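You operate a simulated robot arm through the tools that you are given. There is no shell and no other tool.

The job below is to be done with a simulated robot arm. You get a single attempt, and the scene is never put back.

JOB
Mist the whole patch on the glulam board, lay the cover strip on it and weight it.
Fine: stand the white can about midway between the silver tub and the board, nozzle to the board; mist first; the blue weight goes on the strip. Set down upright: white can.

It is judged by the outcome, as a careful person would: the job done as asked, and still so three seconds after it is handed in. It fails if anything else is knocked over, pushed out of place, dropped, spilled or broken. Lids that push on must go on centred and level and be pressed home; caps that screw on are set level and turned clockwise until they are tight.

ROBOT AND FRAMES
A 7-joint arm with a two-finger parallel gripper, fixed in place. Base frame: the origin is on the floor under the middle of its stand, x ahead of it, y to its left, z up; the work surface is at about z = 780. Readings come in mm, rad, newtons and seconds.
It reaches about 966 mm from its shoulder. Its first joint turns from -2.897 to 2.897 rad. Payload 3.43 kg.
The TCP is the grasp point between the finger pads, 30 mm short of the fingertips. In the tool frame z runs along the fingers and y along their closing line. Largest opening 94 mm; finger width 28, thickness 10; the body of the gripper, 50 by 96 mm, starts 55 mm behind the TCP.
Orientation is that of the tool frame in the base frame, as [roll, pitch, yaw] about the fixed x, y, z axes, in that order (R = Rz(yaw) Ry(pitch) Rx(roll)). With the fingers straight down and closing along the base's y, the tool's x points along the base's -x, its y along +y and its z along -z.

CONTROLS
- The arm moves only by the tool step_arm. Its argument "targets" is a list of rows, each a list of 3 entries, a list of its own where there are three numbers: the finger opening in mm, from 0 to 94, then the shift along the base's x, y, z in mm, then the turn, a rotation vector about the base's x, y, z in rad. In form: [[hand, [dx, dy, dz], [wx, wy, wz]], ...]. A call has 1 to 20 rows; each row is the pose to reach, as a shift and turn from the pose commanded when the call began. A row lasts 0.2 s, in which the tool goes at most 50 mm and 0.15 rad; a call with a longer step from one row to the next is refused whole, and so is a gripper value outside its range. Where a pose cannot be reached the arm comes as near as it can. A force on the tool above 40 N (or 10 N above the force at the start of the call, whichever is more), or a blocked arm, ends the call early, and 0.2 s more pass. The fingers move at their own pace (about 45 mm/s each) and stop on an object; they squeeze with about 44 N. The grip force told is the motor's: it shows also when the fingers shut on nothing. Time passes only in rows, and 0.2 s behind the last, so rows that repeat a pose let the fingers close. It gives the time, the measured TCP pose, the force on the tool (base axes), the opening and the grip force at its end, in the units of the frame above (readings bear some noise), with the torque about the TCP (base axes, N m) and any sound that the robot's microphone picked up, and new pictures: "show" is both (left out), scene, wrist or none.
- Cameras (640 x 400 px; columns grow to the right, rows downward): "scene" is fixed at [222.5, -650.8, 1373.5]; the picture's right is [0.71, -0.71, 0.00], its down [-0.52, -0.52, -0.68] and it looks along [0.48, 0.48, -0.73] (base axes); focal length 214 px, centre (320, 200). "wrist" rides on the gripper at [76, 14, -103] in the tool frame; the picture's right is [-0.18, 0.98, 0.00], its down [-0.75, -0.14, -0.64] and it looks along [-0.63, -0.12, 0.77] (tool axes); focal length 243 px, centre (320, 200). There is no depth. A picture from a camera that has moved, and an enlarged one, comes with that camera's place and axes in the base frame and with its lens.
- raise_lower(by): slides the trunk up (or, below 0, down) by that many mm; the arm rides with it, the base frame stays. It gives what a move gives, with no picture.
- zoom(camera, box): a new picture of the part [left, top, right, bottom] of that camera's present view, enlarged. No time passes.
- sign_off(): hands the job in; it is judged then, once.

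Nothing tells you positions but the pictures and the camera data. Unless the task says otherwise, let go and move clear before handing in.

The tools are called after ">>>" by a JSON object that holds its "op" and its "data". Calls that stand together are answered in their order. step_arm: Moves the arm, as the interface text tells. Its arguments: {"type":"object","properties":{"targets":{"type":"array","items":{"type":"array"}},"show":{"type":"string","enum":["both","scene","wrist","none"]}},"required":["targets"]} The other tools are called the same way: raise_lower (by) moves the trunk up or down; zoom (camera, box) takes an enlarged picture of a part of a camera's view; sign_off () hands the job in.

At the start:

```text
clock: 0.0
tcp_pos: [486.5, -300.1, 1194.6]
ee_rot: [-3.14, 0.0, 3.141]
contact_force: [0.2, -0.1, -0.2]
ft_torque: [0.01, 0.01, 0.02]
width: 93.8
grip_force: 0.1
trunk travel left (down, up): [-275.0, 215.0]
```

scene: 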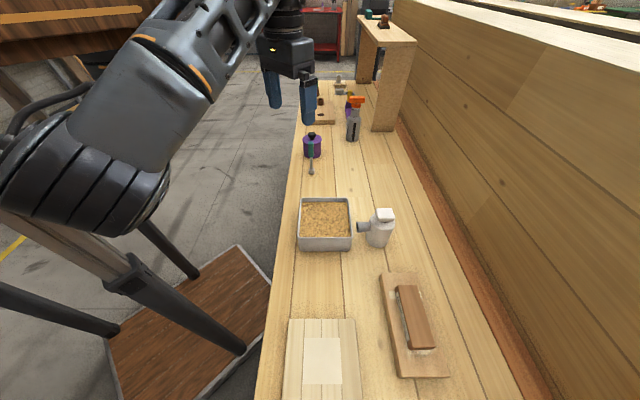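
wrist: 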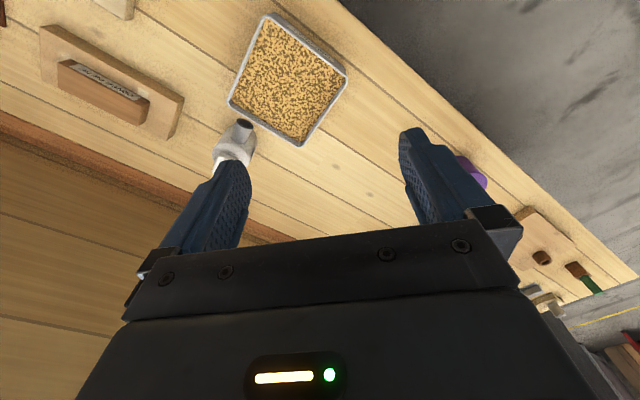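

I see a bench with a silver tub of grain, a white can with a nozzle next to it, a board with a pale patch nearest the camera, and a brown block tool on another board. I'll zoom in to identify everything before moving.

>>> {"op": "zoom", "data": {"camera": "scene", "box": [260, 180, 460, 305]}}

>>> {"op": "zoom", "data": {"camera": "scene", "box": [260, 275, 460, 400]}}

>>> {"op": "zoom", "data": {"camera": "scene", "box": [270, 60, 430, 180]}}

>>> {"op": "zoom", "data": {"camera": "scene", "box": [330, 0, 430, 80]}}

```text
3.20 times, centred on (360, 242) of scene
camera zoom: at [222.5, -650.8, 1373.5], right [0.71, -0.71, 0.0], down [-0.52, -0.52, -0.68], along [0.48, 0.48, -0.73], focal length 686 px, centre (192, 64)
```

zoom: 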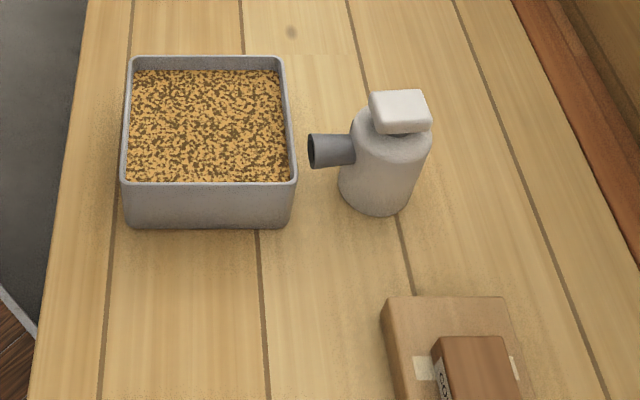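

```text
3.20 times, centred on (360, 338) of scene
camera zoom: at [222.5, -650.8, 1373.5], right [0.71, -0.71, 0.0], down [-0.52, -0.52, -0.68], along [0.48, 0.48, -0.73], focal length 686 px, centre (192, -240)
```

zoom: 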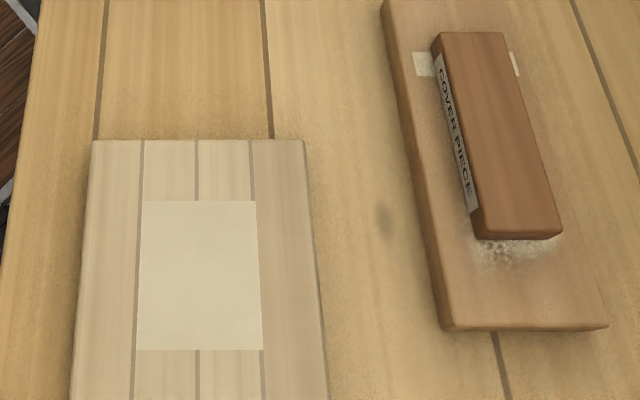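

```text
3.33 times, centred on (350, 120) of scene
camera zoom: at [222.5, -650.8, 1373.5], right [0.71, -0.71, 0.0], down [-0.52, -0.52, -0.68], along [0.48, 0.48, -0.73], focal length 715 px, centre (220, 467)
```

zoom: 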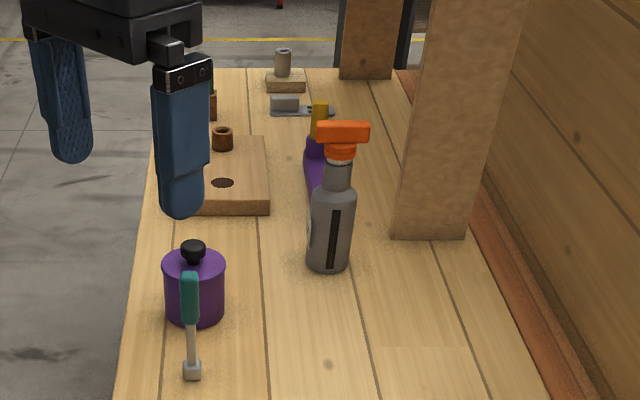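

```text
5.00 times, centred on (380, 40) of scene
camera zoom: at [222.5, -650.8, 1373.5], right [0.71, -0.71, 0.0], down [-0.52, -0.52, -0.68], along [0.48, 0.48, -0.73], focal length 1072 px, centre (20, 1000)
```

zoom: 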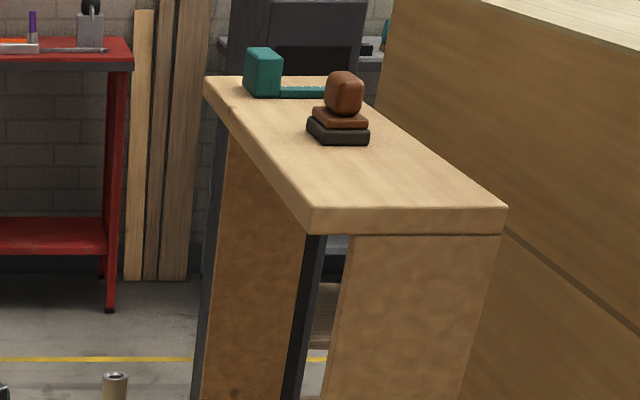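

The can stands at about (620, -515), the tub at about (523, -371) and the patch at about (271, -609). The bench runs diagonally to the base axes. I don't see a blue weight yet, so I'll look closer with the wrist view.

>>> {"op": "zoom", "data": {"camera": "wrist", "box": [0, 0, 200, 140]}}

>>> {"op": "zoom", "data": {"camera": "wrist", "box": [180, 90, 340, 190]}}

>>> {"op": "zoom", "data": {"camera": "wrist", "box": [440, 140, 640, 340]}}

>>> {"op": "zoom", "data": {"camera": "scene", "box": [500, 0, 640, 80]}}

```text
2.86 times, centred on (100, 70) of wrist
camera zoom: at [410.2, -286.7, 1297.2], right [0.18, 0.98, 0.0], down [0.75, -0.14, 0.64], along [0.63, -0.12, -0.77], focal length 693 px, centre (949, 571)
```

zoom: 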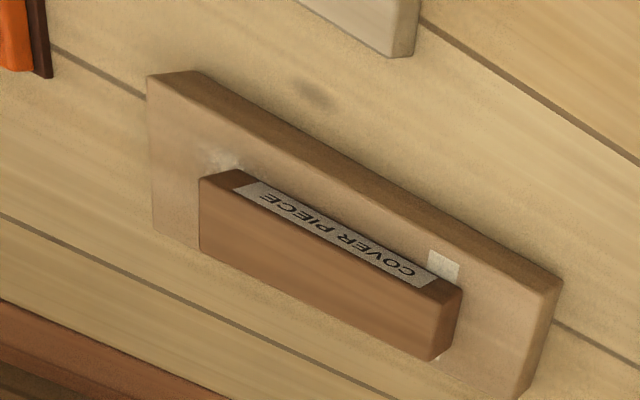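

```text
4.00 times, centred on (260, 140) of wrist
camera zoom: at [410.2, -286.7, 1297.2], right [0.18, 0.98, 0.0], down [0.75, -0.14, 0.64], along [0.63, -0.12, -0.77], focal length 970 px, centre (560, 440)
```

zoom: 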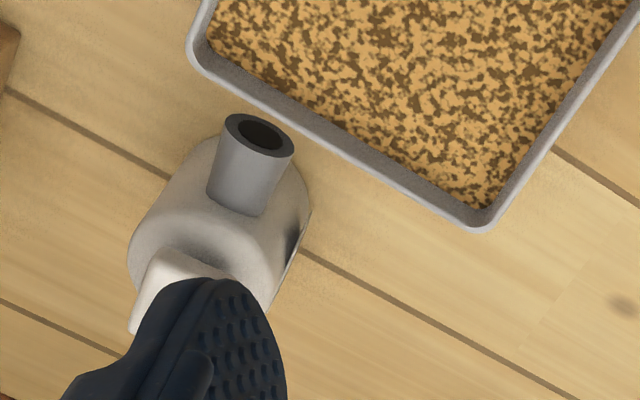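

```text
2.00 times, centred on (540, 240) of wrist
camera zoom: at [410.2, -286.7, 1297.2], right [0.18, 0.98, 0.0], down [0.75, -0.14, 0.64], along [0.63, -0.12, -0.77], focal length 485 px, centre (-120, 120)
```

zoom: 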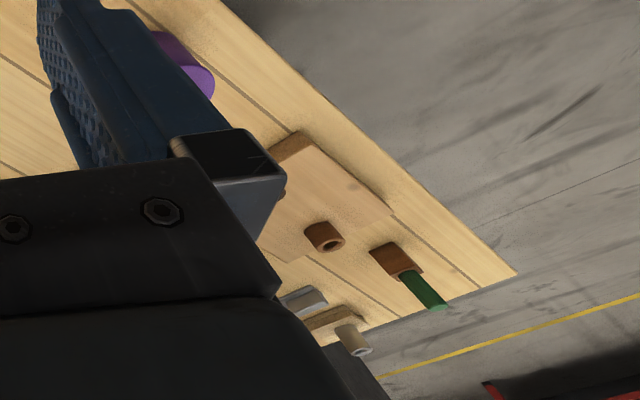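

```text
4.57 times, centred on (570, 40) of scene
camera zoom: at [222.5, -650.8, 1373.5], right [0.71, -0.71, 0.0], down [-0.52, -0.52, -0.68], along [0.48, 0.48, -0.73], focal length 980 px, centre (-823, 931)
```

zoom: 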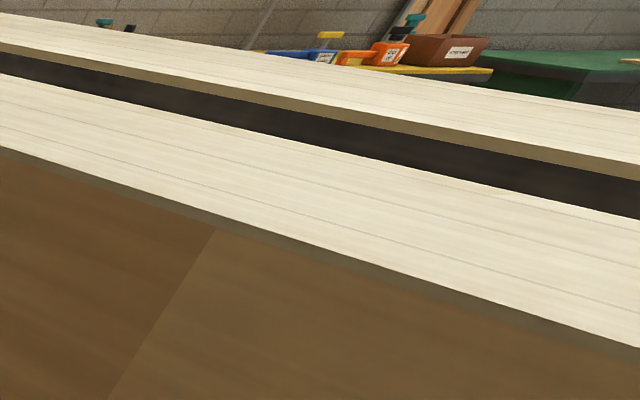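

The silver tub, the can and the "COVER PIECE" strip on its plank are clear. Something orange lies beyond the scene camera's lower edge, so I'll swing the wrist camera that way to search for the blue weight.

>>> {"op": "step_arm", "data": {"targets": [[94, [-14, -20, 0], [0, 0, -0.15]], [94, [-28, -40, 0], [0, 0, -0.3]], [94, [-42, -60, 0], [0, 0, -0.45]], [94, [-56, -80, 0], [0, 0, -0.6]], [94, [-70, -100, 0], [0, 0, -0.75]], [94, [-84, -120, 0], [0, 0, -0.9]], [94, [-98, -140, 0], [0, 0, -1.05]], [94, [-112, -160, 0], [0, 0, -1.2]], [94, [-126, -180, 0], [0, 0, -1.35]], [94, [-136, -200, 0], [0, 0, -1.5]]]}}

```text
clock: 2.4
tcp_pos: [404.2, -493.9, 1188.6]
ee_rot: [3.134, -0.01, 1.751]
contact_force: [0.9, -0.4, -0.5]
ft_torque: [0.0, -0.02, 0.0]
width: 93.9
grip_force: 0.0
trunk travel left (down, up): [-275.0, 215.0]
stopped in row 10: the arm was blocked; the commanded pose is now the measured one
camera wrist: at [404.0, -417.4, 1291.9], right [1.0, -0.01, 0.01], down [-0.01, -0.77, 0.63], along [0.0, -0.63, -0.77], focal length 243 px, centre (320, 200)
```

scene: 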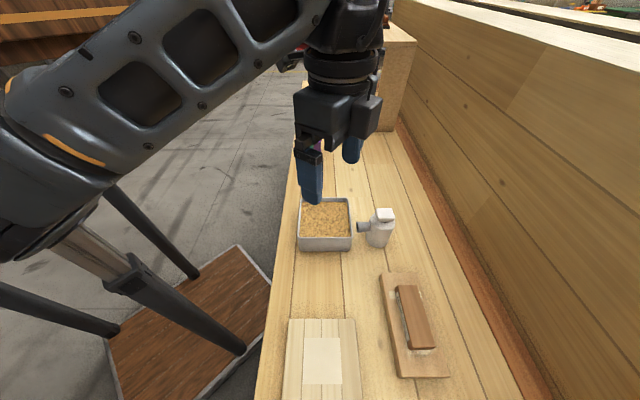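
wrist: 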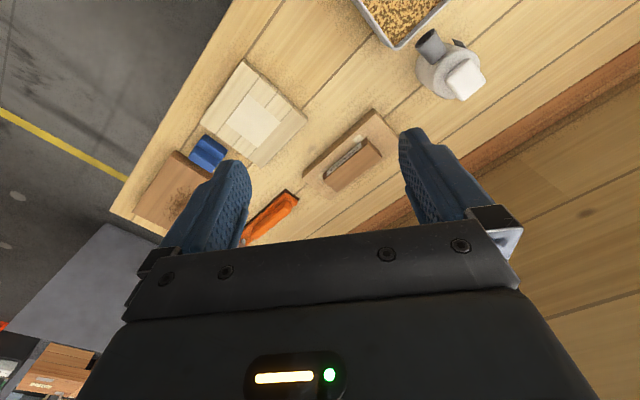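

The blue weight is visible beyond the glulam board, by a wooden piece at the bench's near end. I'll zoom in on it, the strip and the can.

>>> {"op": "zoom", "data": {"camera": "wrist", "box": [110, 100, 310, 250]}}

>>> {"op": "zoom", "data": {"camera": "wrist", "box": [380, 0, 540, 110]}}

>>> {"op": "zoom", "data": {"camera": "wrist", "box": [190, 50, 410, 200]}}

```text
2.67 times, centred on (210, 175) of wrist
camera zoom: at [404.0, -417.4, 1291.9], right [1.0, -0.01, 0.01], down [-0.01, -0.77, 0.63], along [0.0, -0.63, -0.77], focal length 647 px, centre (613, 267)
```

zoom: 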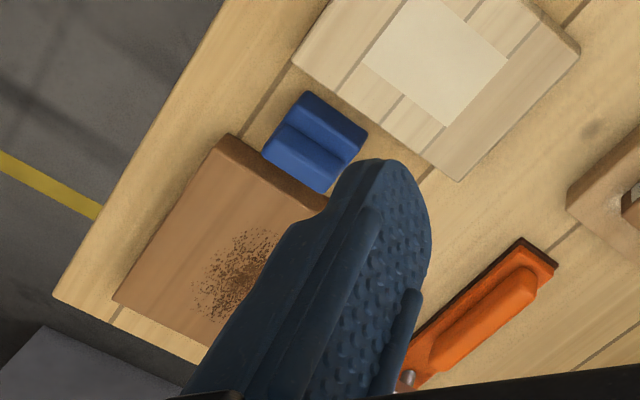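

```text
3.64 times, centred on (460, 55) of wrist
camera zoom: at [404.0, -417.4, 1291.9], right [1.0, -0.01, 0.01], down [-0.01, -0.77, 0.63], along [0.0, -0.63, -0.77], focal length 882 px, centre (-189, 727)
```

zoom: 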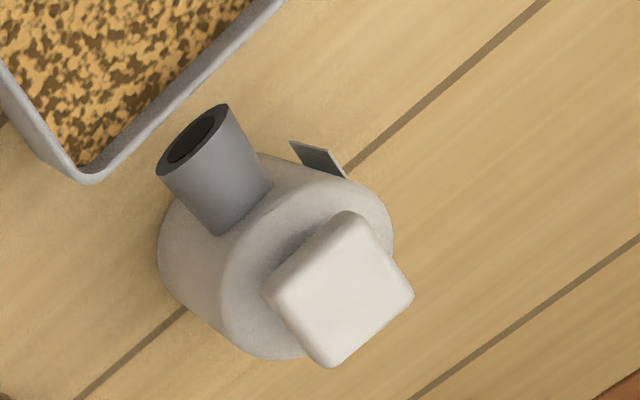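

```text
2.67 times, centred on (300, 125) of wrist
camera zoom: at [404.0, -417.4, 1291.9], right [1.0, -0.01, 0.01], down [-0.01, -0.77, 0.63], along [0.0, -0.63, -0.77], focal length 647 px, centre (373, 400)
```

zoom: 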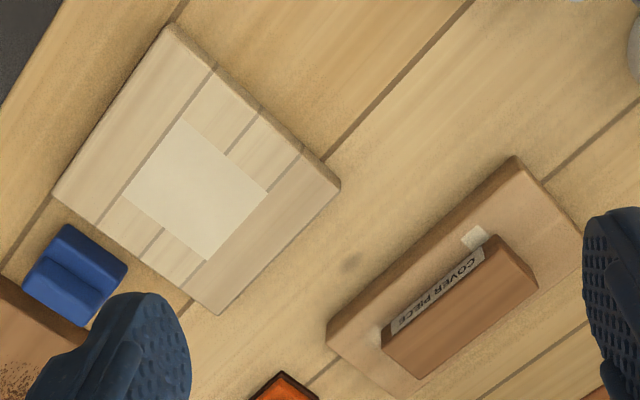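

The weight is a blue block with a raised rib, and the can has a white button-like top plus a dark flap on its side. I'll bring the camera nearer the can to learn how it works.

>>> {"op": "step_arm", "data": {"targets": [[94, [30, 15, -25], [0, 0, 0]], [94, [65, 30, -50], [0, 0, 0]], [94, [100, 47, -78], [0, 0, 0]], [94, [135, 64, -106], [0, 0, 0]], [94, [170, 80, -134], [0, 0, 0]], [94, [196, 94, -158], [0, 0, 0]]]}}

```text
clock: 3.8
tcp_pos: [600.9, -399.4, 1031.7]
ee_rot: [3.13, -0.011, 1.747]
contact_force: [-0.5, 0.6, 0.2]
ft_torque: [0.02, -0.02, 0.01]
width: 93.9
grip_force: 0.1
trunk travel left (down, up): [-275.0, 215.0]
camera wrist: at [601.0, -323.2, 1135.1], right [1.0, -0.01, 0.01], down [-0.01, -0.77, 0.63], along [0.0, -0.63, -0.77], focal length 243 px, centre (320, 200)
```

scene: 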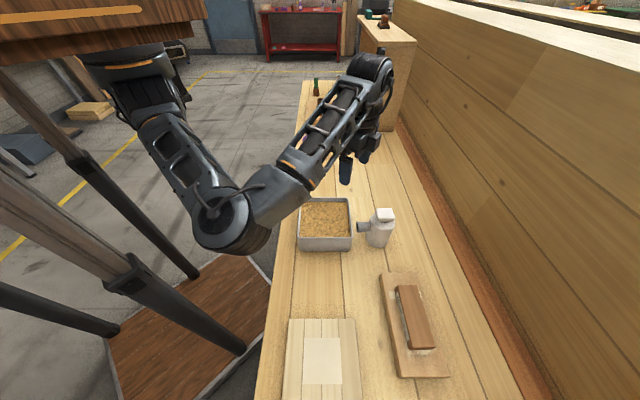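
wrist: 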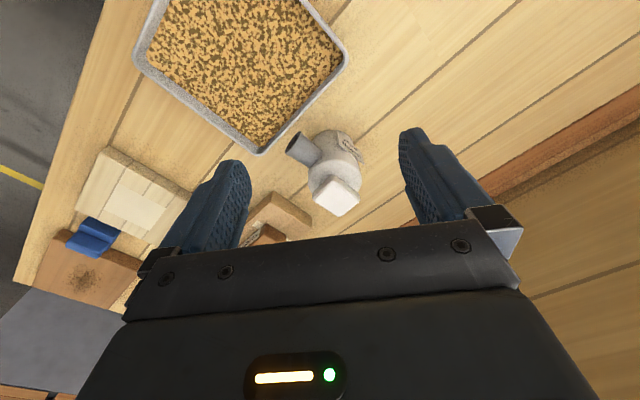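

>>> {"op": "zoom", "data": {"camera": "wrist", "box": [260, 110, 400, 230]}}

>>> {"op": "zoom", "data": {"camera": "scene", "box": [340, 190, 420, 260]}}

>>> {"op": "zoom", "data": {"camera": "wrist", "box": [20, 130, 220, 300]}}

```text
3.33 times, centred on (330, 170) of wrist
camera zoom: at [601.0, -323.2, 1135.1], right [1.0, -0.01, 0.01], down [-0.01, -0.77, 0.63], along [0.0, -0.63, -0.77], focal length 809 px, centre (287, 300)
```

zoom: 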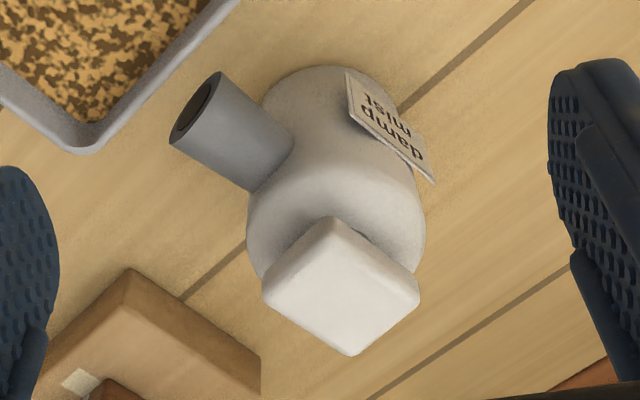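

```text
5.71 times, centred on (380, 225) of scene
camera zoom: at [222.5, -650.8, 1373.5], right [0.71, -0.71, 0.0], down [-0.52, -0.52, -0.68], along [0.48, 0.48, -0.73], focal length 1226 px, centre (-23, 57)
```

zoom: 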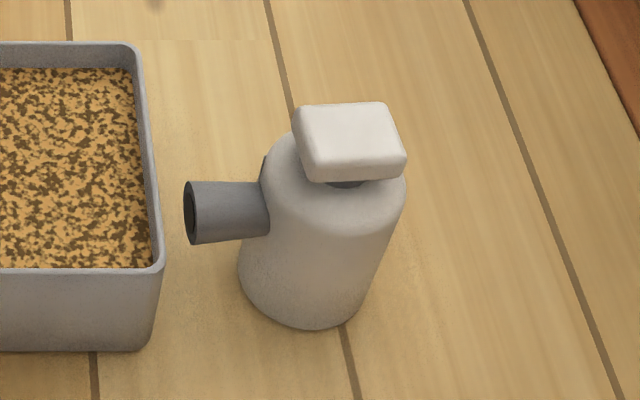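

```text
2.35 times, centred on (120, 215) of wrist
camera zoom: at [601.0, -323.2, 1135.1], right [1.0, -0.01, 0.01], down [-0.01, -0.77, 0.63], along [0.0, -0.63, -0.77], focal length 571 px, centre (791, 165)
```

zoom: 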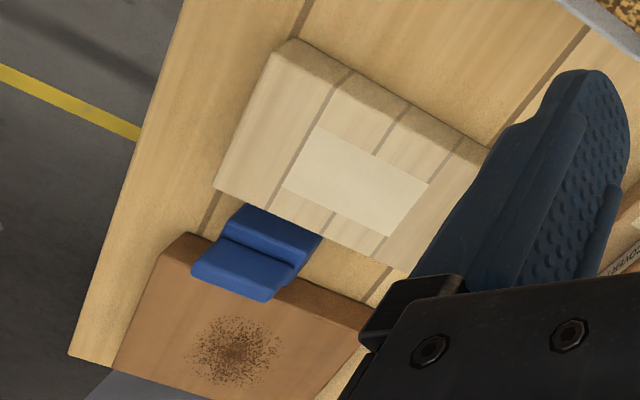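

The can carries a "damp mist" label, so it is the mister: a white push pad on top and a side nozzle now facing the tub. I'll move above it with the fingers closing along the bench, to check alignment before gripping.

>>> {"op": "step_arm", "data": {"targets": [[94, [4, -20, 5], [0, 0, 0.12]], [94, [9, -45, 10], [0, 0, 0.25]], [94, [14, -70, 10], [0, 0, 0.38]], [94, [19, -90, 10], [0, 0, 0.5]], [94, [23, -109, 10], [0, 0, 0.609]], [94, [23, -109, 10], [0, 0, 0.609]]]}}

```text
clock: 5.2
tcp_pos: [621.6, -508.7, 1041.8]
ee_rot: [3.131, -0.01, 2.357]
contact_force: [0.0, -0.6, 0.5]
ft_torque: [0.01, 0.01, 0.02]
width: 93.7
grip_force: 0.1
trunk travel left (down, up): [-275.0, 215.0]
camera wrist: at [577.9, -447.1, 1144.2], right [0.82, 0.57, 0.01], down [0.44, -0.64, 0.63], along [0.36, -0.52, -0.77], focal length 243 px, centre (320, 200)
```

scene: 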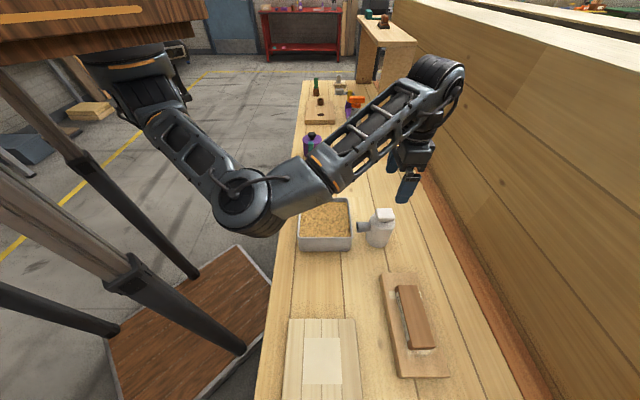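
wrist: 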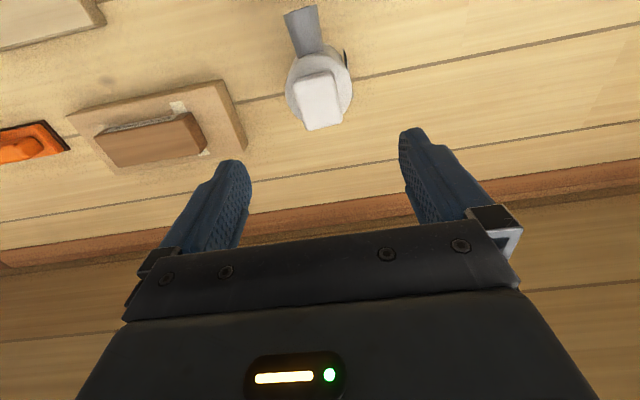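

>>> {"op": "zoom", "data": {"camera": "wrist", "box": [260, 0, 400, 140]}}

>>> {"op": "zoom", "data": {"camera": "scene", "box": [340, 160, 460, 260]}}

```text
2.86 times, centred on (330, 70) of wrist
camera zoom: at [577.9, -447.1, 1144.2], right [0.82, 0.57, 0.01], down [0.44, -0.64, 0.63], along [0.36, -0.52, -0.77], focal length 693 px, centre (291, 571)
```

zoom: 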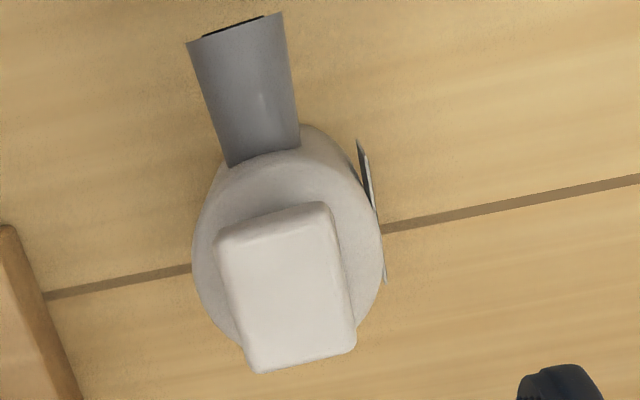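

```text
4.00 times, centred on (400, 210) of scene
camera zoom: at [222.5, -650.8, 1373.5], right [0.71, -0.71, 0.0], down [-0.52, -0.52, -0.68], along [0.48, 0.48, -0.73], focal length 858 px, centre (0, 160)
```

zoom: 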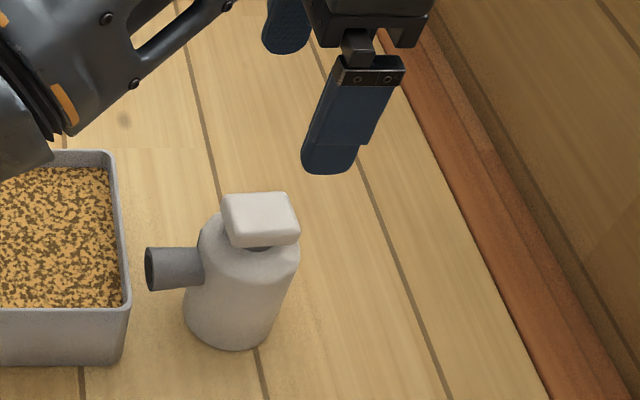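

The pad centre comes out at about (621, -508.5) with its top near z = 907, and the nozzle points straight toward the tub. I'm above it, so I'll descend part way and check clearances.

>>> {"op": "step_arm", "data": {"targets": [[94, [-1, 0, -35], [-0.014, 0, 0]], [94, [-1, 0, -70], [-0.014, 0, 0]], [94, [-1, 0, -105], [-0.014, 0, 0]], [94, [-1, 0, -122], [-0.014, 0, 0]], [94, [-1, 0, -122], [-0.014, 0, 0]]]}}

>>> {"op": "zoom", "data": {"camera": "scene", "box": [340, 160, 440, 260]}}

>>> {"op": "zoom", "data": {"camera": "wrist", "box": [220, 0, 460, 150]}}

```text
clock: 6.4
tcp_pos: [621.1, -508.2, 920.4]
ee_rot: [3.141, 0.001, 2.359]
contact_force: [-0.3, 0.0, 0.6]
ft_torque: [0.01, 0.0, 0.0]
width: 93.7
grip_force: 0.1
trunk travel left (down, up): [-275.0, 215.0]
camera wrist: at [577.7, -445.6, 1020.9], right [0.82, 0.57, 0.0], down [0.43, -0.63, 0.64], along [0.36, -0.53, -0.77], focal length 243 px, centre (320, 200)
```

scene: 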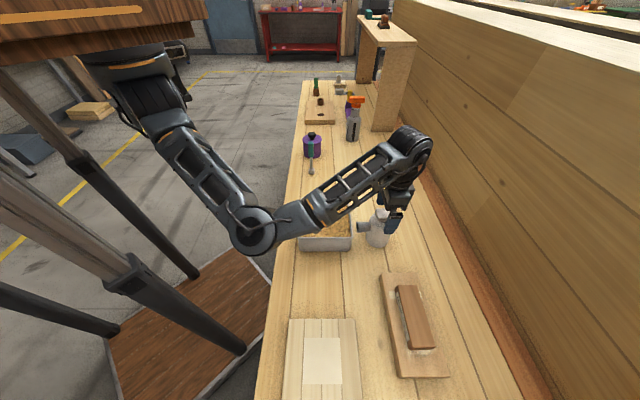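
wrist: 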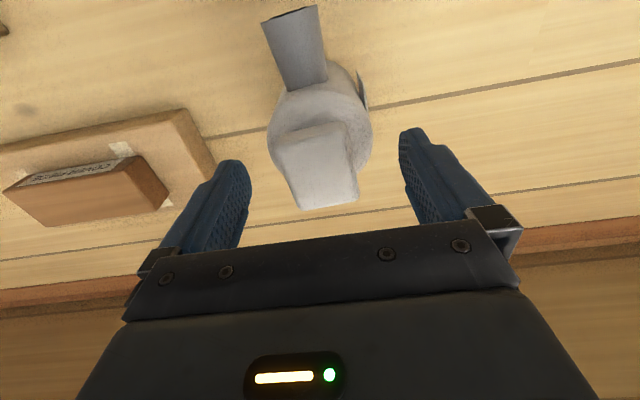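

```text
4.00 times, centred on (390, 210) of scene
camera zoom: at [222.5, -650.8, 1373.5], right [0.71, -0.71, 0.0], down [-0.52, -0.52, -0.68], along [0.48, 0.48, -0.73], focal length 858 px, centre (40, 160)
```

zoom: 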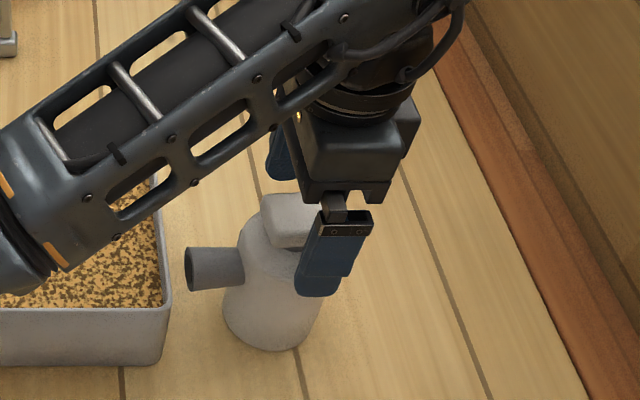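

```text
2.67 times, centred on (340, 75) of wrist
camera zoom: at [577.7, -445.6, 1020.9], right [0.82, 0.57, 0.0], down [0.43, -0.63, 0.64], along [0.36, -0.53, -0.77], focal length 647 px, centre (267, 533)
```

zoom: 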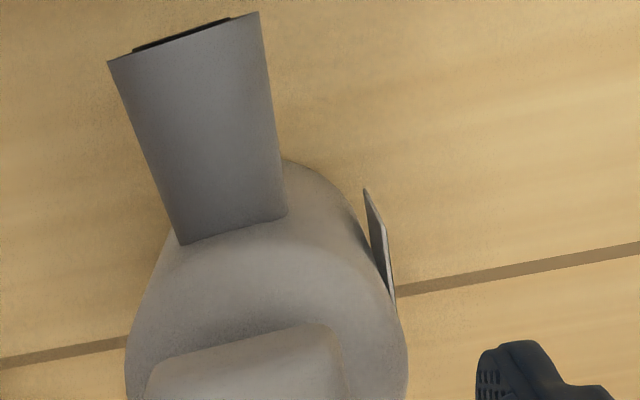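

The pad sits centred under the TCP. I'll go down to grip the body, leaving clearance above the pad, and close.

>>> {"op": "step_arm", "data": {"targets": [[94, [0, 0, -18], [0, 0, 0]], [94, [0, 0, -36], [0, 0, 0]], [94, [0, 0, -54], [0, 0, 0]], [94, [0, 0, -54], [0, 0, 0]]]}}

>>> {"op": "zoom", "data": {"camera": "scene", "box": [340, 160, 440, 260]}}

```text
clock: 7.4
tcp_pos: [622.3, -509.1, 863.6]
ee_rot: [-3.141, -0.001, 2.358]
contact_force: [0.4, -0.2, 0.0]
ft_torque: [0.02, 0.0, 0.03]
width: 94.1
grip_force: 0.0
trunk travel left (down, up): [-275.0, 215.0]
camera wrist: at [578.1, -445.0, 966.4], right [0.82, 0.57, 0.0], down [0.43, -0.63, 0.64], along [0.36, -0.53, -0.77], focal length 243 px, centre (320, 200)
```

scene: 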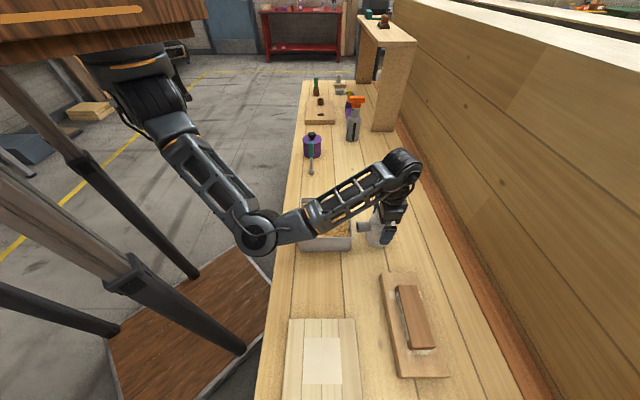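
wrist: 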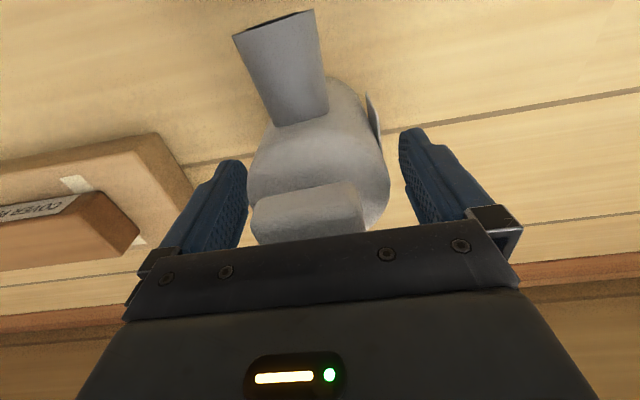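

```text
4.00 times, centred on (390, 210) of scene
camera zoom: at [222.5, -650.8, 1373.5], right [0.71, -0.71, 0.0], down [-0.52, -0.52, -0.68], along [0.48, 0.48, -0.73], focal length 858 px, centre (40, 160)
```

zoom: 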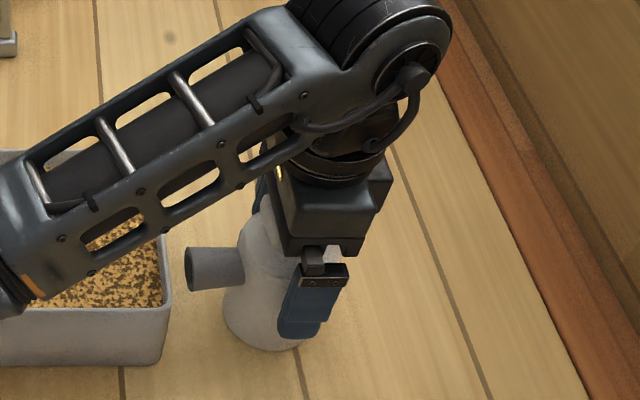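

>>> {"op": "step_arm", "data": {"targets": [[60, [0, 0, 0], [0, 0, 0]], [50, [0, 0, 0], [0, 0, 0]], [40, [0, 0, 0], [0, 0, 0]], [40, [0, 0, 0], [0, 0, 0]]], "show": "wrist"}}

```text
clock: 8.4
tcp_pos: [621.1, -509.6, 864.4]
ee_rot: [3.141, 0.001, 2.358]
contact_force: [-2.0, -1.0, 0.6]
ft_torque: [0.04, 0.04, 0.01]
width: 71.2
grip_force: 43.9
trunk travel left (down, up): [-275.0, 215.0]
camera wrist: at [578.0, -445.0, 966.6], right [0.82, 0.57, 0.0], down [0.43, -0.63, 0.64], along [0.36, -0.53, -0.77], focal length 243 px, centre (320, 200)
```

wrist: 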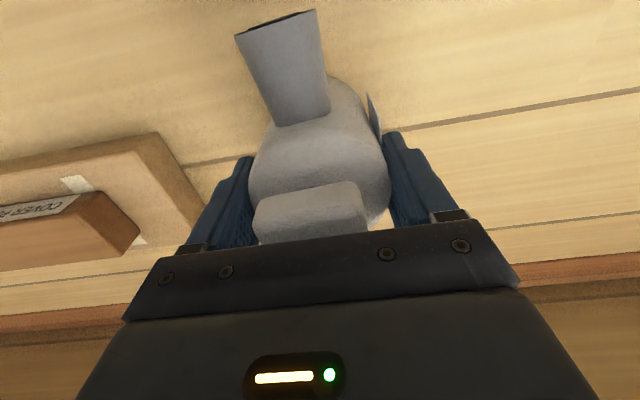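

The can is gripped (71 mm). I'll lift it straight up and check it hangs level.

>>> {"op": "step_arm", "data": {"targets": [[40, [0, 0, 8], [0, 0, 0]], [40, [0, 0, 30], [0, 0, 0]], [40, [0, 0, 70], [0, 0, 0]], [40, [0, 0, 110], [0, 0, 0]], [40, [0, 0, 135], [0, 0, 0]], [40, [0, 0, 135], [0, 0, 0]]]}}

```text
clock: 9.8
tcp_pos: [622.4, -509.5, 1000.3]
ee_rot: [-3.14, 0.0, 2.357]
contact_force: [-0.9, -0.1, -5.2]
ft_torque: [0.01, -0.04, 0.01]
width: 71.1
grip_force: 44.4
trunk travel left (down, up): [-275.0, 215.0]
camera wrist: at [579.6, -445.4, 1101.2], right [0.82, 0.57, 0.0], down [0.43, -0.63, 0.64], along [0.36, -0.53, -0.77], focal length 243 px, centre (320, 200)
```

scene: 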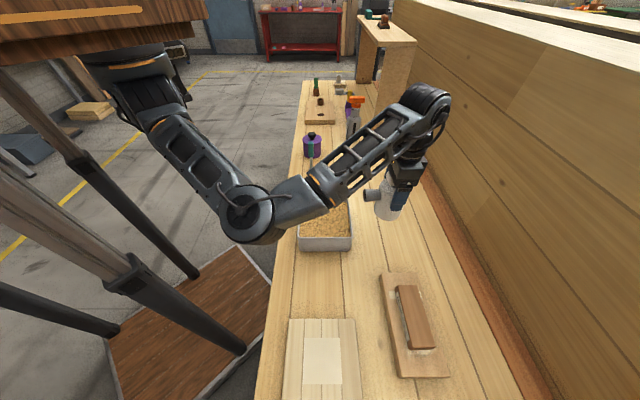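
wrist: 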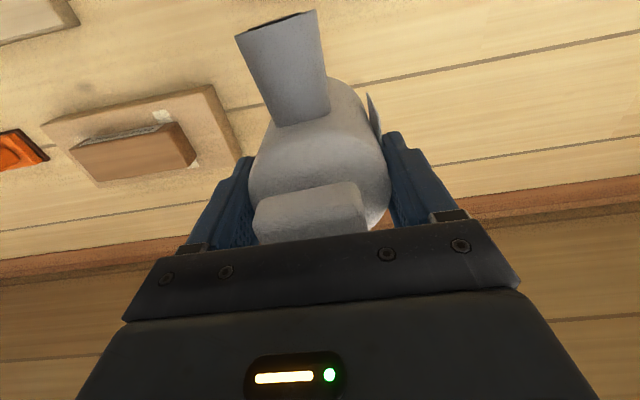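

The can is up, weighing about 5 N. Now I'll carry it to the midpoint between tub and board, (394, -487), turning it 90° counter-clockwise so the nozzle faces the board.

>>> {"op": "step_arm", "data": {"targets": [[40, [-19, 2, 0], [0, 0, 0.13]], [40, [-38, 4, 0], [0, 0, 0.26]], [40, [-57, 6, 0], [0, 0, 0.39]], [40, [-76, 8, 0], [0, 0, 0.52]], [40, [-95, 9, 0], [0, 0, 0.65]], [40, [-114, 11, 0], [0, 0, 0.78]], [40, [-133, 13, 0], [0, 0, 0.91]], [40, [-152, 15, 0], [0, 0, 1.04]], [40, [-171, 17, 0], [0, 0, 1.17]], [40, [-190, 19, 0], [0, 0, 1.3]], [40, [-209, 21, 0], [0, 0, 1.43]], [40, [-228, 22, 0], [0, 0, 1.571]], [40, [-228, 22, 0], [0, 0, 1.571]]]}}

```text
clock: 12.6
tcp_pos: [416.4, -480.9, 998.5]
ee_rot: [3.141, -0.001, -2.307]
contact_force: [0.4, 0.0, -4.4]
ft_torque: [0.05, 0.02, -0.01]
width: 70.8
grip_force: 43.9
trunk travel left (down, up): [-275.0, 215.0]
camera wrist: at [355.1, -528.8, 1101.0], right [-0.61, 0.8, 0.0], down [0.61, 0.46, 0.64], along [0.51, 0.39, -0.77], focal length 243 px, centre (320, 200)
```

scene: 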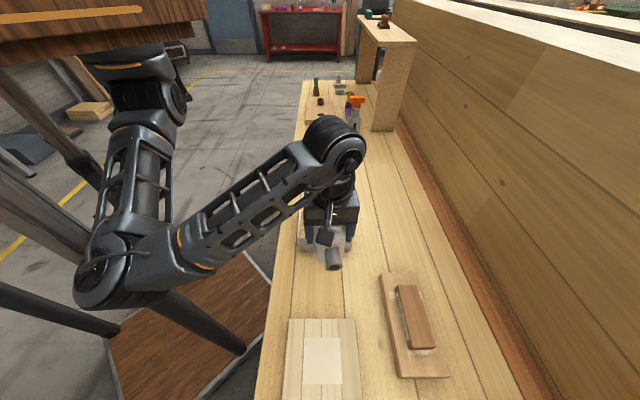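
wrist: 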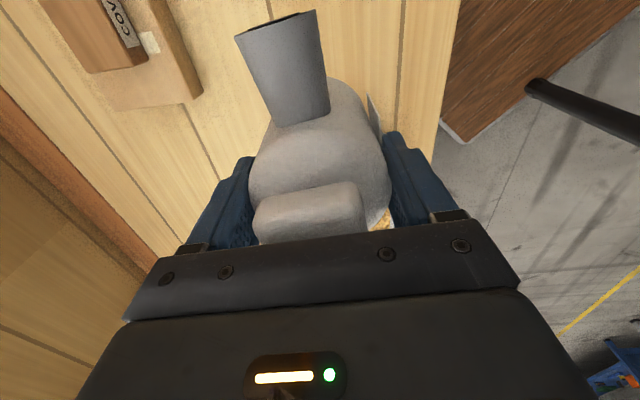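

The arm came up about 20 mm short because it is folded up at this height. I'll raise the trunk to give the elbow room, then re-approach.

>>> {"op": "raise_lower", "data": {"by": 150}}

```text
clock: 14.3
tcp_pos: [416.4, -480.6, 1149.6]
ee_rot: [3.14, 0.0, -2.308]
contact_force: [0.3, -0.2, -4.2]
ft_torque: [-0.01, 0.0, -0.02]
width: 71.3
grip_force: 43.9
trunk travel left (down, up): [-425.0, 65.0]
```

>>> {"op": "step_arm", "data": {"targets": [[40, [0, 0, -40], [0, 0, 0]], [40, [0, 0, -80], [0, 0, 0]], [40, [0, 0, -120], [0, 0, 0]], [40, [0, 0, -150], [0, 0, 0]], [40, [0, 0, -150], [0, 0, 0]]]}}

```text
clock: 15.8
tcp_pos: [439.0, -480.3, 1006.7]
ee_rot: [3.14, -0.029, -2.249]
contact_force: [0.6, -0.2, -4.2]
ft_torque: [0.03, 0.02, 0.01]
width: 71.0
grip_force: 44.6
trunk travel left (down, up): [-425.0, 65.0]
stopped in row 5: the arm was blocked; the commanded pose is now the measured one
camera wrist: at [382.1, -528.9, 1110.2], right [-0.65, 0.76, 0.0], down [0.59, 0.51, 0.62], along [0.47, 0.4, -0.78], focal length 243 px, centre (320, 200)
```

scene: 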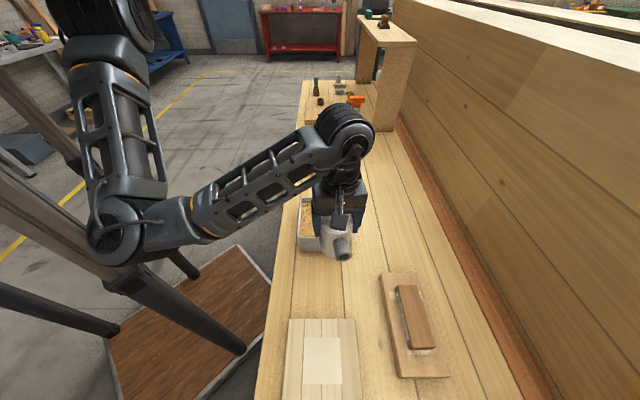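
wrist: 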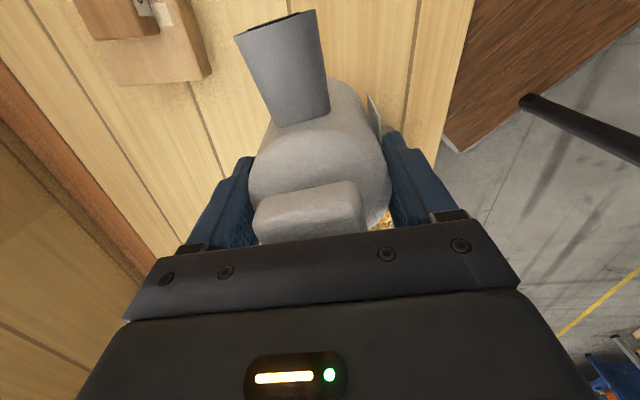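

Raising the trunk made it worse, so I need the shoulder lower instead. I'll lift the hand, straighten it, then bring the trunk down in stages.

>>> {"op": "step_arm", "data": {"targets": [[40, [0, -10, 30], [0.0216, -0.0195, -0.05]], [40, [0, -20, 70], [0.0216, -0.0195, -0.107]], [40, [0, -20, 110], [0.0216, -0.0195, -0.107]], [40, [0, -20, 150], [0.0216, -0.0195, -0.107]], [40, [0, -20, 150], [0.0216, -0.0195, -0.107]]], "show": "scene"}}

>>> {"op": "raise_lower", "data": {"by": -150}}

>>> {"op": "step_arm", "data": {"targets": [[40, [0, 0, 40], [0, 0, 0]], [40, [0, 0, 80], [0, 0, 0]], [40, [0, 0, 120], [0, 0, 0]], [40, [0, 0, 150], [0, 0, 0]], [40, [0, 0, 150], [0, 0, 0]]], "show": "scene"}}

```text
clock: 16.9
tcp_pos: [438.3, -499.2, 1157.2]
ee_rot: [3.139, 0.001, -2.359]
contact_force: [0.4, 0.2, -4.4]
ft_torque: [-0.01, 0.0, 0.0]
width: 70.9
grip_force: 44.0
trunk travel left (down, up): [-425.0, 65.0]
```

scene: 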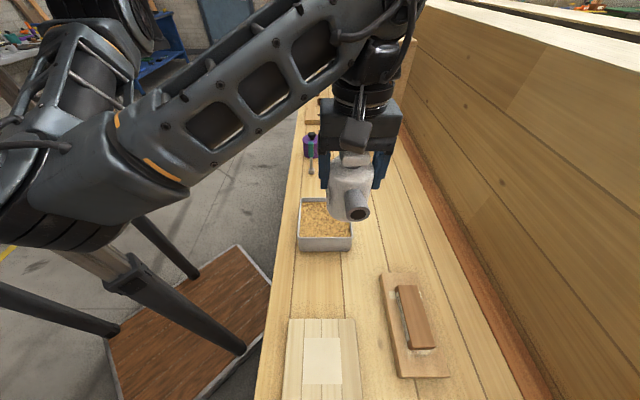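

```text
clock: 18.7
tcp_pos: [438.6, -501.3, 1008.2]
ee_rot: [3.138, 0.001, -2.359]
contact_force: [0.5, -0.1, -4.2]
ft_torque: [0.01, 0.0, 0.0]
width: 70.8
grip_force: 43.9
trunk travel left (down, up): [-275.0, 215.0]
```

```text
clock: 19.9
tcp_pos: [439.1, -501.2, 1157.6]
ee_rot: [3.14, 0.002, -2.358]
contact_force: [1.3, -0.3, -5.8]
ft_torque: [0.04, -0.04, 0.04]
width: 70.9
grip_force: 44.2
trunk travel left (down, up): [-275.0, 215.0]
```

scene: 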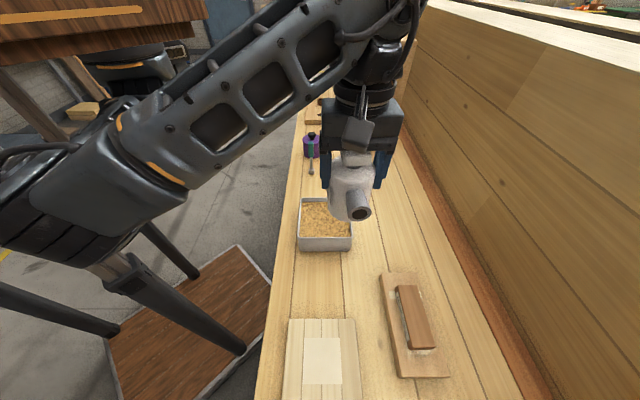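

>>> {"op": "raise_lower", "data": {"by": -150}}

>>> {"op": "step_arm", "data": {"targets": [[40, [-15, 5, 0], [0, 0, 0]], [40, [-30, 9, 0], [0, 0, 0]], [40, [-45, 14, 0], [0, 0, 0]], [40, [-45, 14, 0], [0, 0, 0]]]}}

```text
clock: 21.6
tcp_pos: [440.1, -501.2, 1007.6]
ee_rot: [3.14, 0.001, -2.359]
contact_force: [-0.4, -0.4, -4.3]
ft_torque: [0.02, -0.04, -0.04]
width: 70.6
grip_force: 44.1
trunk travel left (down, up): [-125.0, 365.0]
```

```text
clock: 22.6
tcp_pos: [408.2, -484.4, 1008.4]
ee_rot: [3.141, -0.001, -2.328]
contact_force: [0.0, 0.0, -5.5]
ft_torque: [0.01, 0.02, -0.03]
width: 70.9
grip_force: 44.0
trunk travel left (down, up): [-125.0, 365.0]
camera wrist: at [346.0, -530.7, 1109.8], right [-0.59, 0.81, 0.0], down [0.62, 0.45, 0.64], along [0.52, 0.38, -0.77], focal length 243 px, centre (320, 200)
```

scene: 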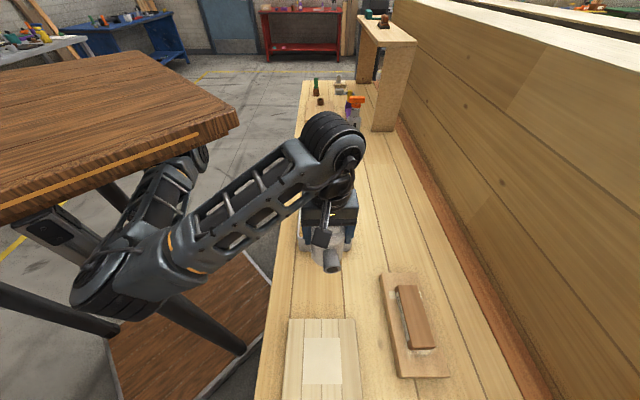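
wrist: 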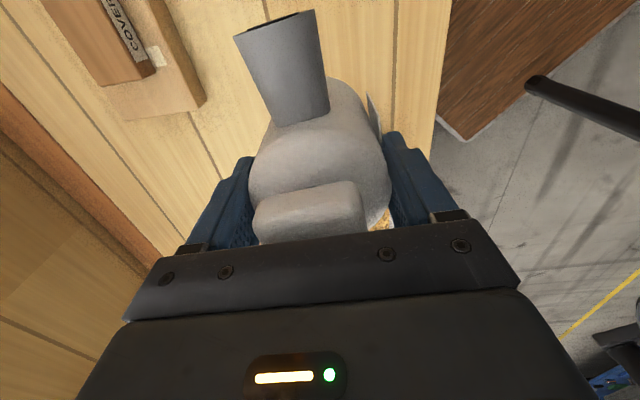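

I'm about 13 mm short still. I'll look more closely at the arm's posture to see what limits it.

>>> {"op": "zoom", "data": {"camera": "scene", "box": [0, 40, 400, 340]}}

>>> {"op": "zoom", "data": {"camera": "wrist", "box": [420, 0, 640, 140]}}

```text
1.33 times, centred on (200, 190) of scene
camera zoom: at [222.5, -650.8, 1373.5], right [0.71, -0.71, 0.0], down [-0.52, -0.52, -0.68], along [0.48, 0.48, -0.73], focal length 286 px, centre (480, 213)
```

zoom: 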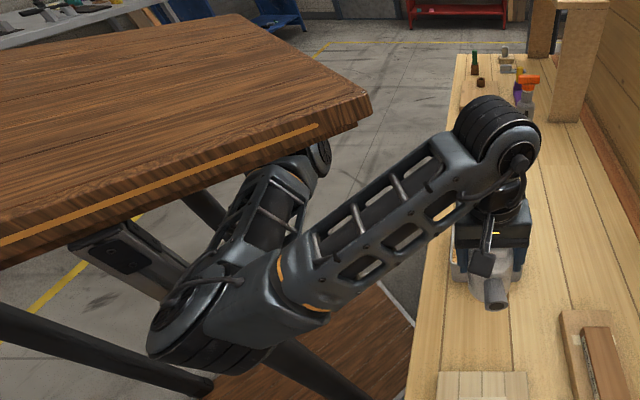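

```text
2.86 times, centred on (530, 70) of wrist
camera zoom: at [346.0, -530.7, 1109.8], right [-0.59, 0.81, 0.0], down [0.62, 0.45, 0.64], along [0.52, 0.38, -0.77], focal length 693 px, centre (-280, 571)
```

zoom: 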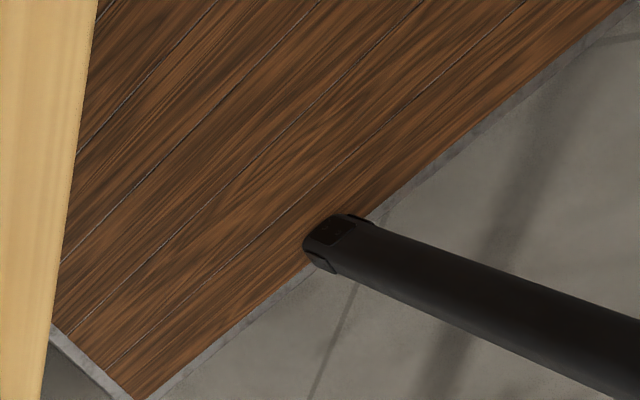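

>>> {"op": "step_arm", "data": {"targets": [[40, [0, 0, 30], [0, 0, 0]], [40, [0, -20, 60], [0, 0, 0]], [40, [-15, -40, 80], [0, 0, 0]], [40, [-30, -60, 80], [0, 0, 0]], [40, [-45, -75, 80], [0, 0, 0]], [40, [-45, -75, 80], [0, 0, 0]]]}}

```text
clock: 24.1
tcp_pos: [354.7, -562.9, 1085.4]
ee_rot: [3.139, 0.004, -2.352]
contact_force: [0.2, 0.6, -4.3]
ft_torque: [0.0, 0.01, 0.02]
width: 71.1
grip_force: 44.1
trunk travel left (down, up): [-125.0, 365.0]
camera wrist: at [289.8, -607.2, 1187.3], right [-0.57, 0.82, 0.0], down [0.63, 0.43, 0.64], along [0.53, 0.37, -0.76], focal length 243 px, centre (320, 200)
```

scene: 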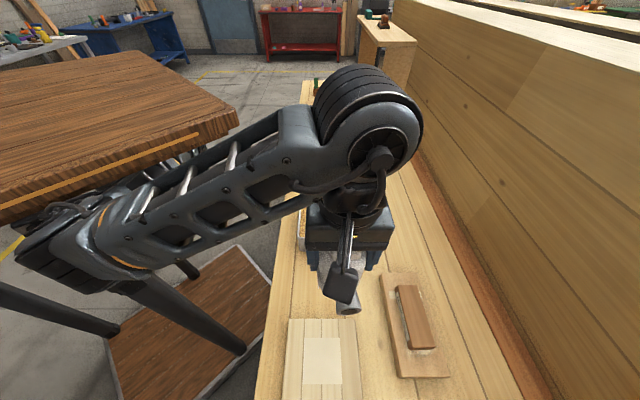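
wrist: 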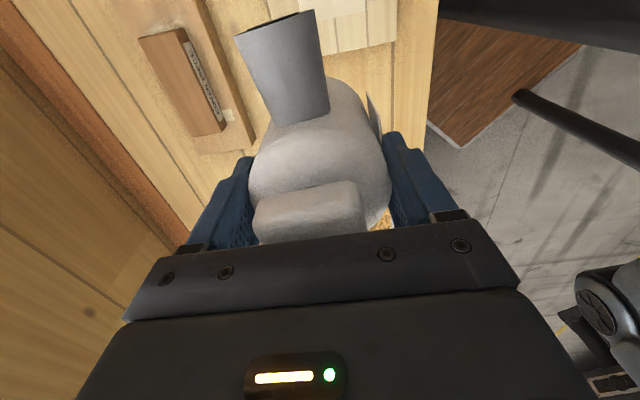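

>>> {"op": "step_arm", "data": {"targets": [[40, [0, 0, 0], [0, 0, 0]], [40, [0, -20, 0], [0, 0, 0]], [40, [0, -40, 0], [0, 0, 0]], [40, [0, -40, 0], [0, 0, 0]], [40, [0, -40, 0], [0, 0, 0]]]}}

```text
clock: 25.2
tcp_pos: [348.5, -602.1, 1088.1]
ee_rot: [3.14, 0.001, -2.359]
contact_force: [0.6, -0.1, -4.0]
ft_torque: [-0.02, -0.03, 0.0]
width: 70.8
grip_force: 43.9
trunk travel left (down, up): [-125.0, 365.0]
camera wrist: at [285.7, -646.6, 1189.2], right [-0.56, 0.83, 0.0], down [0.63, 0.43, 0.64], along [0.53, 0.36, -0.77], focal length 243 px, centre (320, 200)
```

scene: 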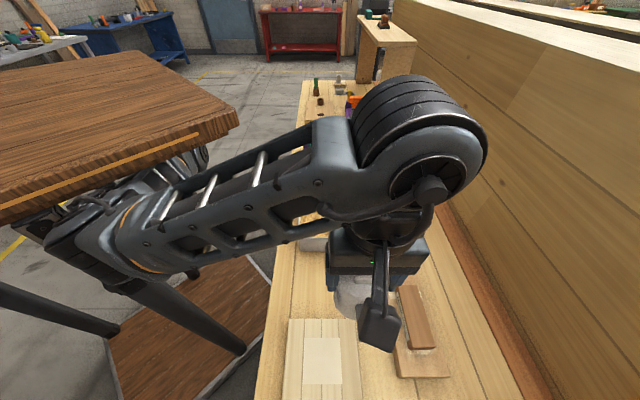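
wrist: 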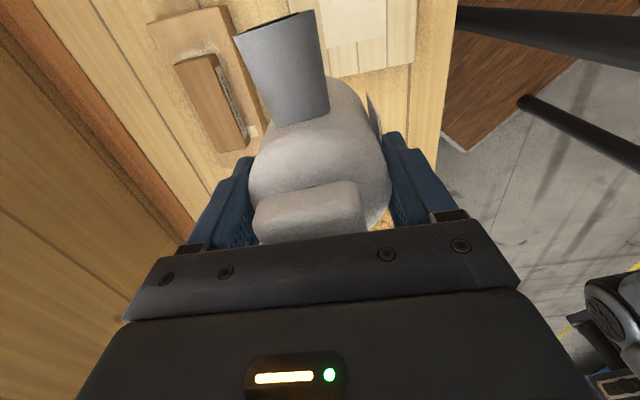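

The arm reaches this side fine now. I'll approach the midpoint from here, coming from the outer side, to see whether the posture allows it.

>>> {"op": "step_arm", "data": {"targets": [[40, [10, 20, -20], [0, 0, 0]], [40, [20, 40, -40], [0, 0, 0]], [40, [30, 60, -60], [0, 0, 0]], [40, [40, 80, -80], [0, 0, 0]], [40, [45, 100, -90], [0, 0, 0]], [40, [45, 114, -90], [0, 0, 0]], [40, [45, 114, -90], [0, 0, 0]]]}}

```text
clock: 26.9
tcp_pos: [408.2, -484.9, 1000.2]
ee_rot: [3.141, -0.006, -2.332]
contact_force: [0.2, 0.4, -4.6]
ft_torque: [0.04, -0.02, -0.02]
width: 71.0
grip_force: 44.1
trunk travel left (down, up): [-125.0, 365.0]
camera wrist: at [346.6, -529.6, 1102.5], right [-0.58, 0.81, 0.0], down [0.63, 0.45, 0.64], along [0.52, 0.37, -0.77], focal length 243 px, centre (320, 200)
```

scene: 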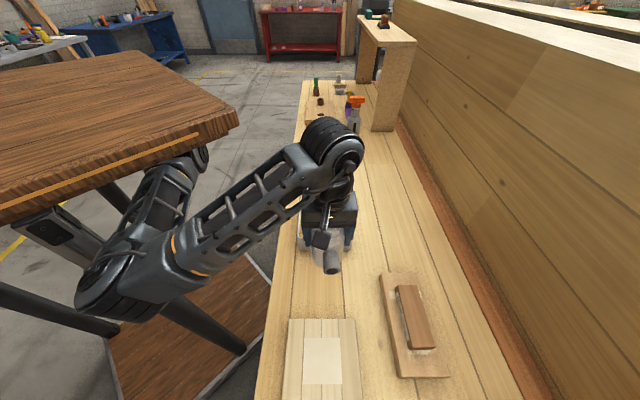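
wrist: 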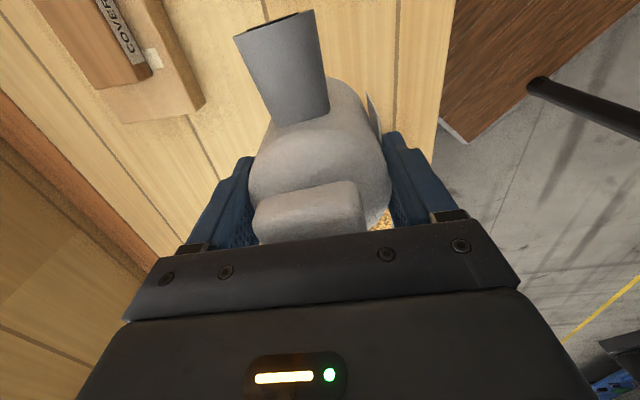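

The remaining error looks like the first joint sitting at its limit. Before placing the can, I'll test whether the patch and weight area are reachable in this posture.

>>> {"op": "step_arm", "data": {"targets": [[40, [-10, -30, 20], [0, 0, 0]], [40, [-20, -60, 40], [0, 0, 0]], [40, [-30, -90, 60], [0, 0, 0]], [40, [-45, -117, 70], [0, 0, 0]], [40, [-65, -140, 70], [0, 0, 0]], [40, [-85, -150, 70], [0, 0, 0]], [40, [-105, -150, 70], [0, 0, 0]], [40, [-125, -150, 70], [0, 0, 0]], [40, [-125, -150, 70], [0, 0, 0]]]}}

```text
clock: 28.9
tcp_pos: [269.7, -637.6, 1067.1]
ee_rot: [3.139, 0.001, -2.357]
contact_force: [0.8, 0.0, -5.5]
ft_torque: [0.01, -0.02, 0.02]
width: 71.0
grip_force: 44.3
trunk travel left (down, up): [-125.0, 365.0]
camera wrist: at [205.3, -681.9, 1169.0], right [-0.56, 0.83, 0.0], down [0.63, 0.43, 0.64], along [0.53, 0.36, -0.77], focal length 243 px, centre (320, 200)
```

scene: 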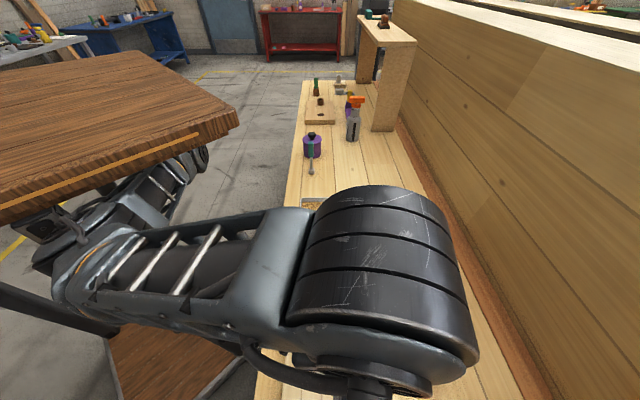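
wrist: 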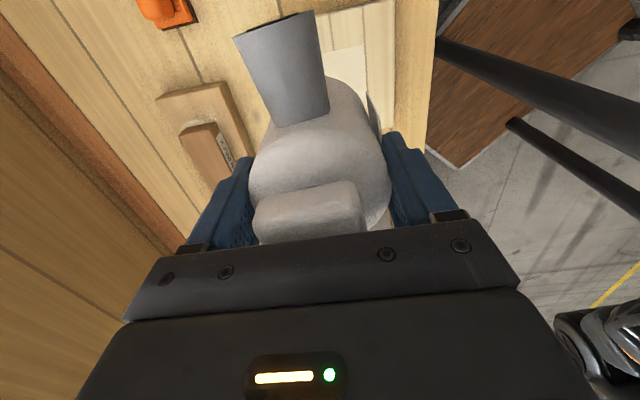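

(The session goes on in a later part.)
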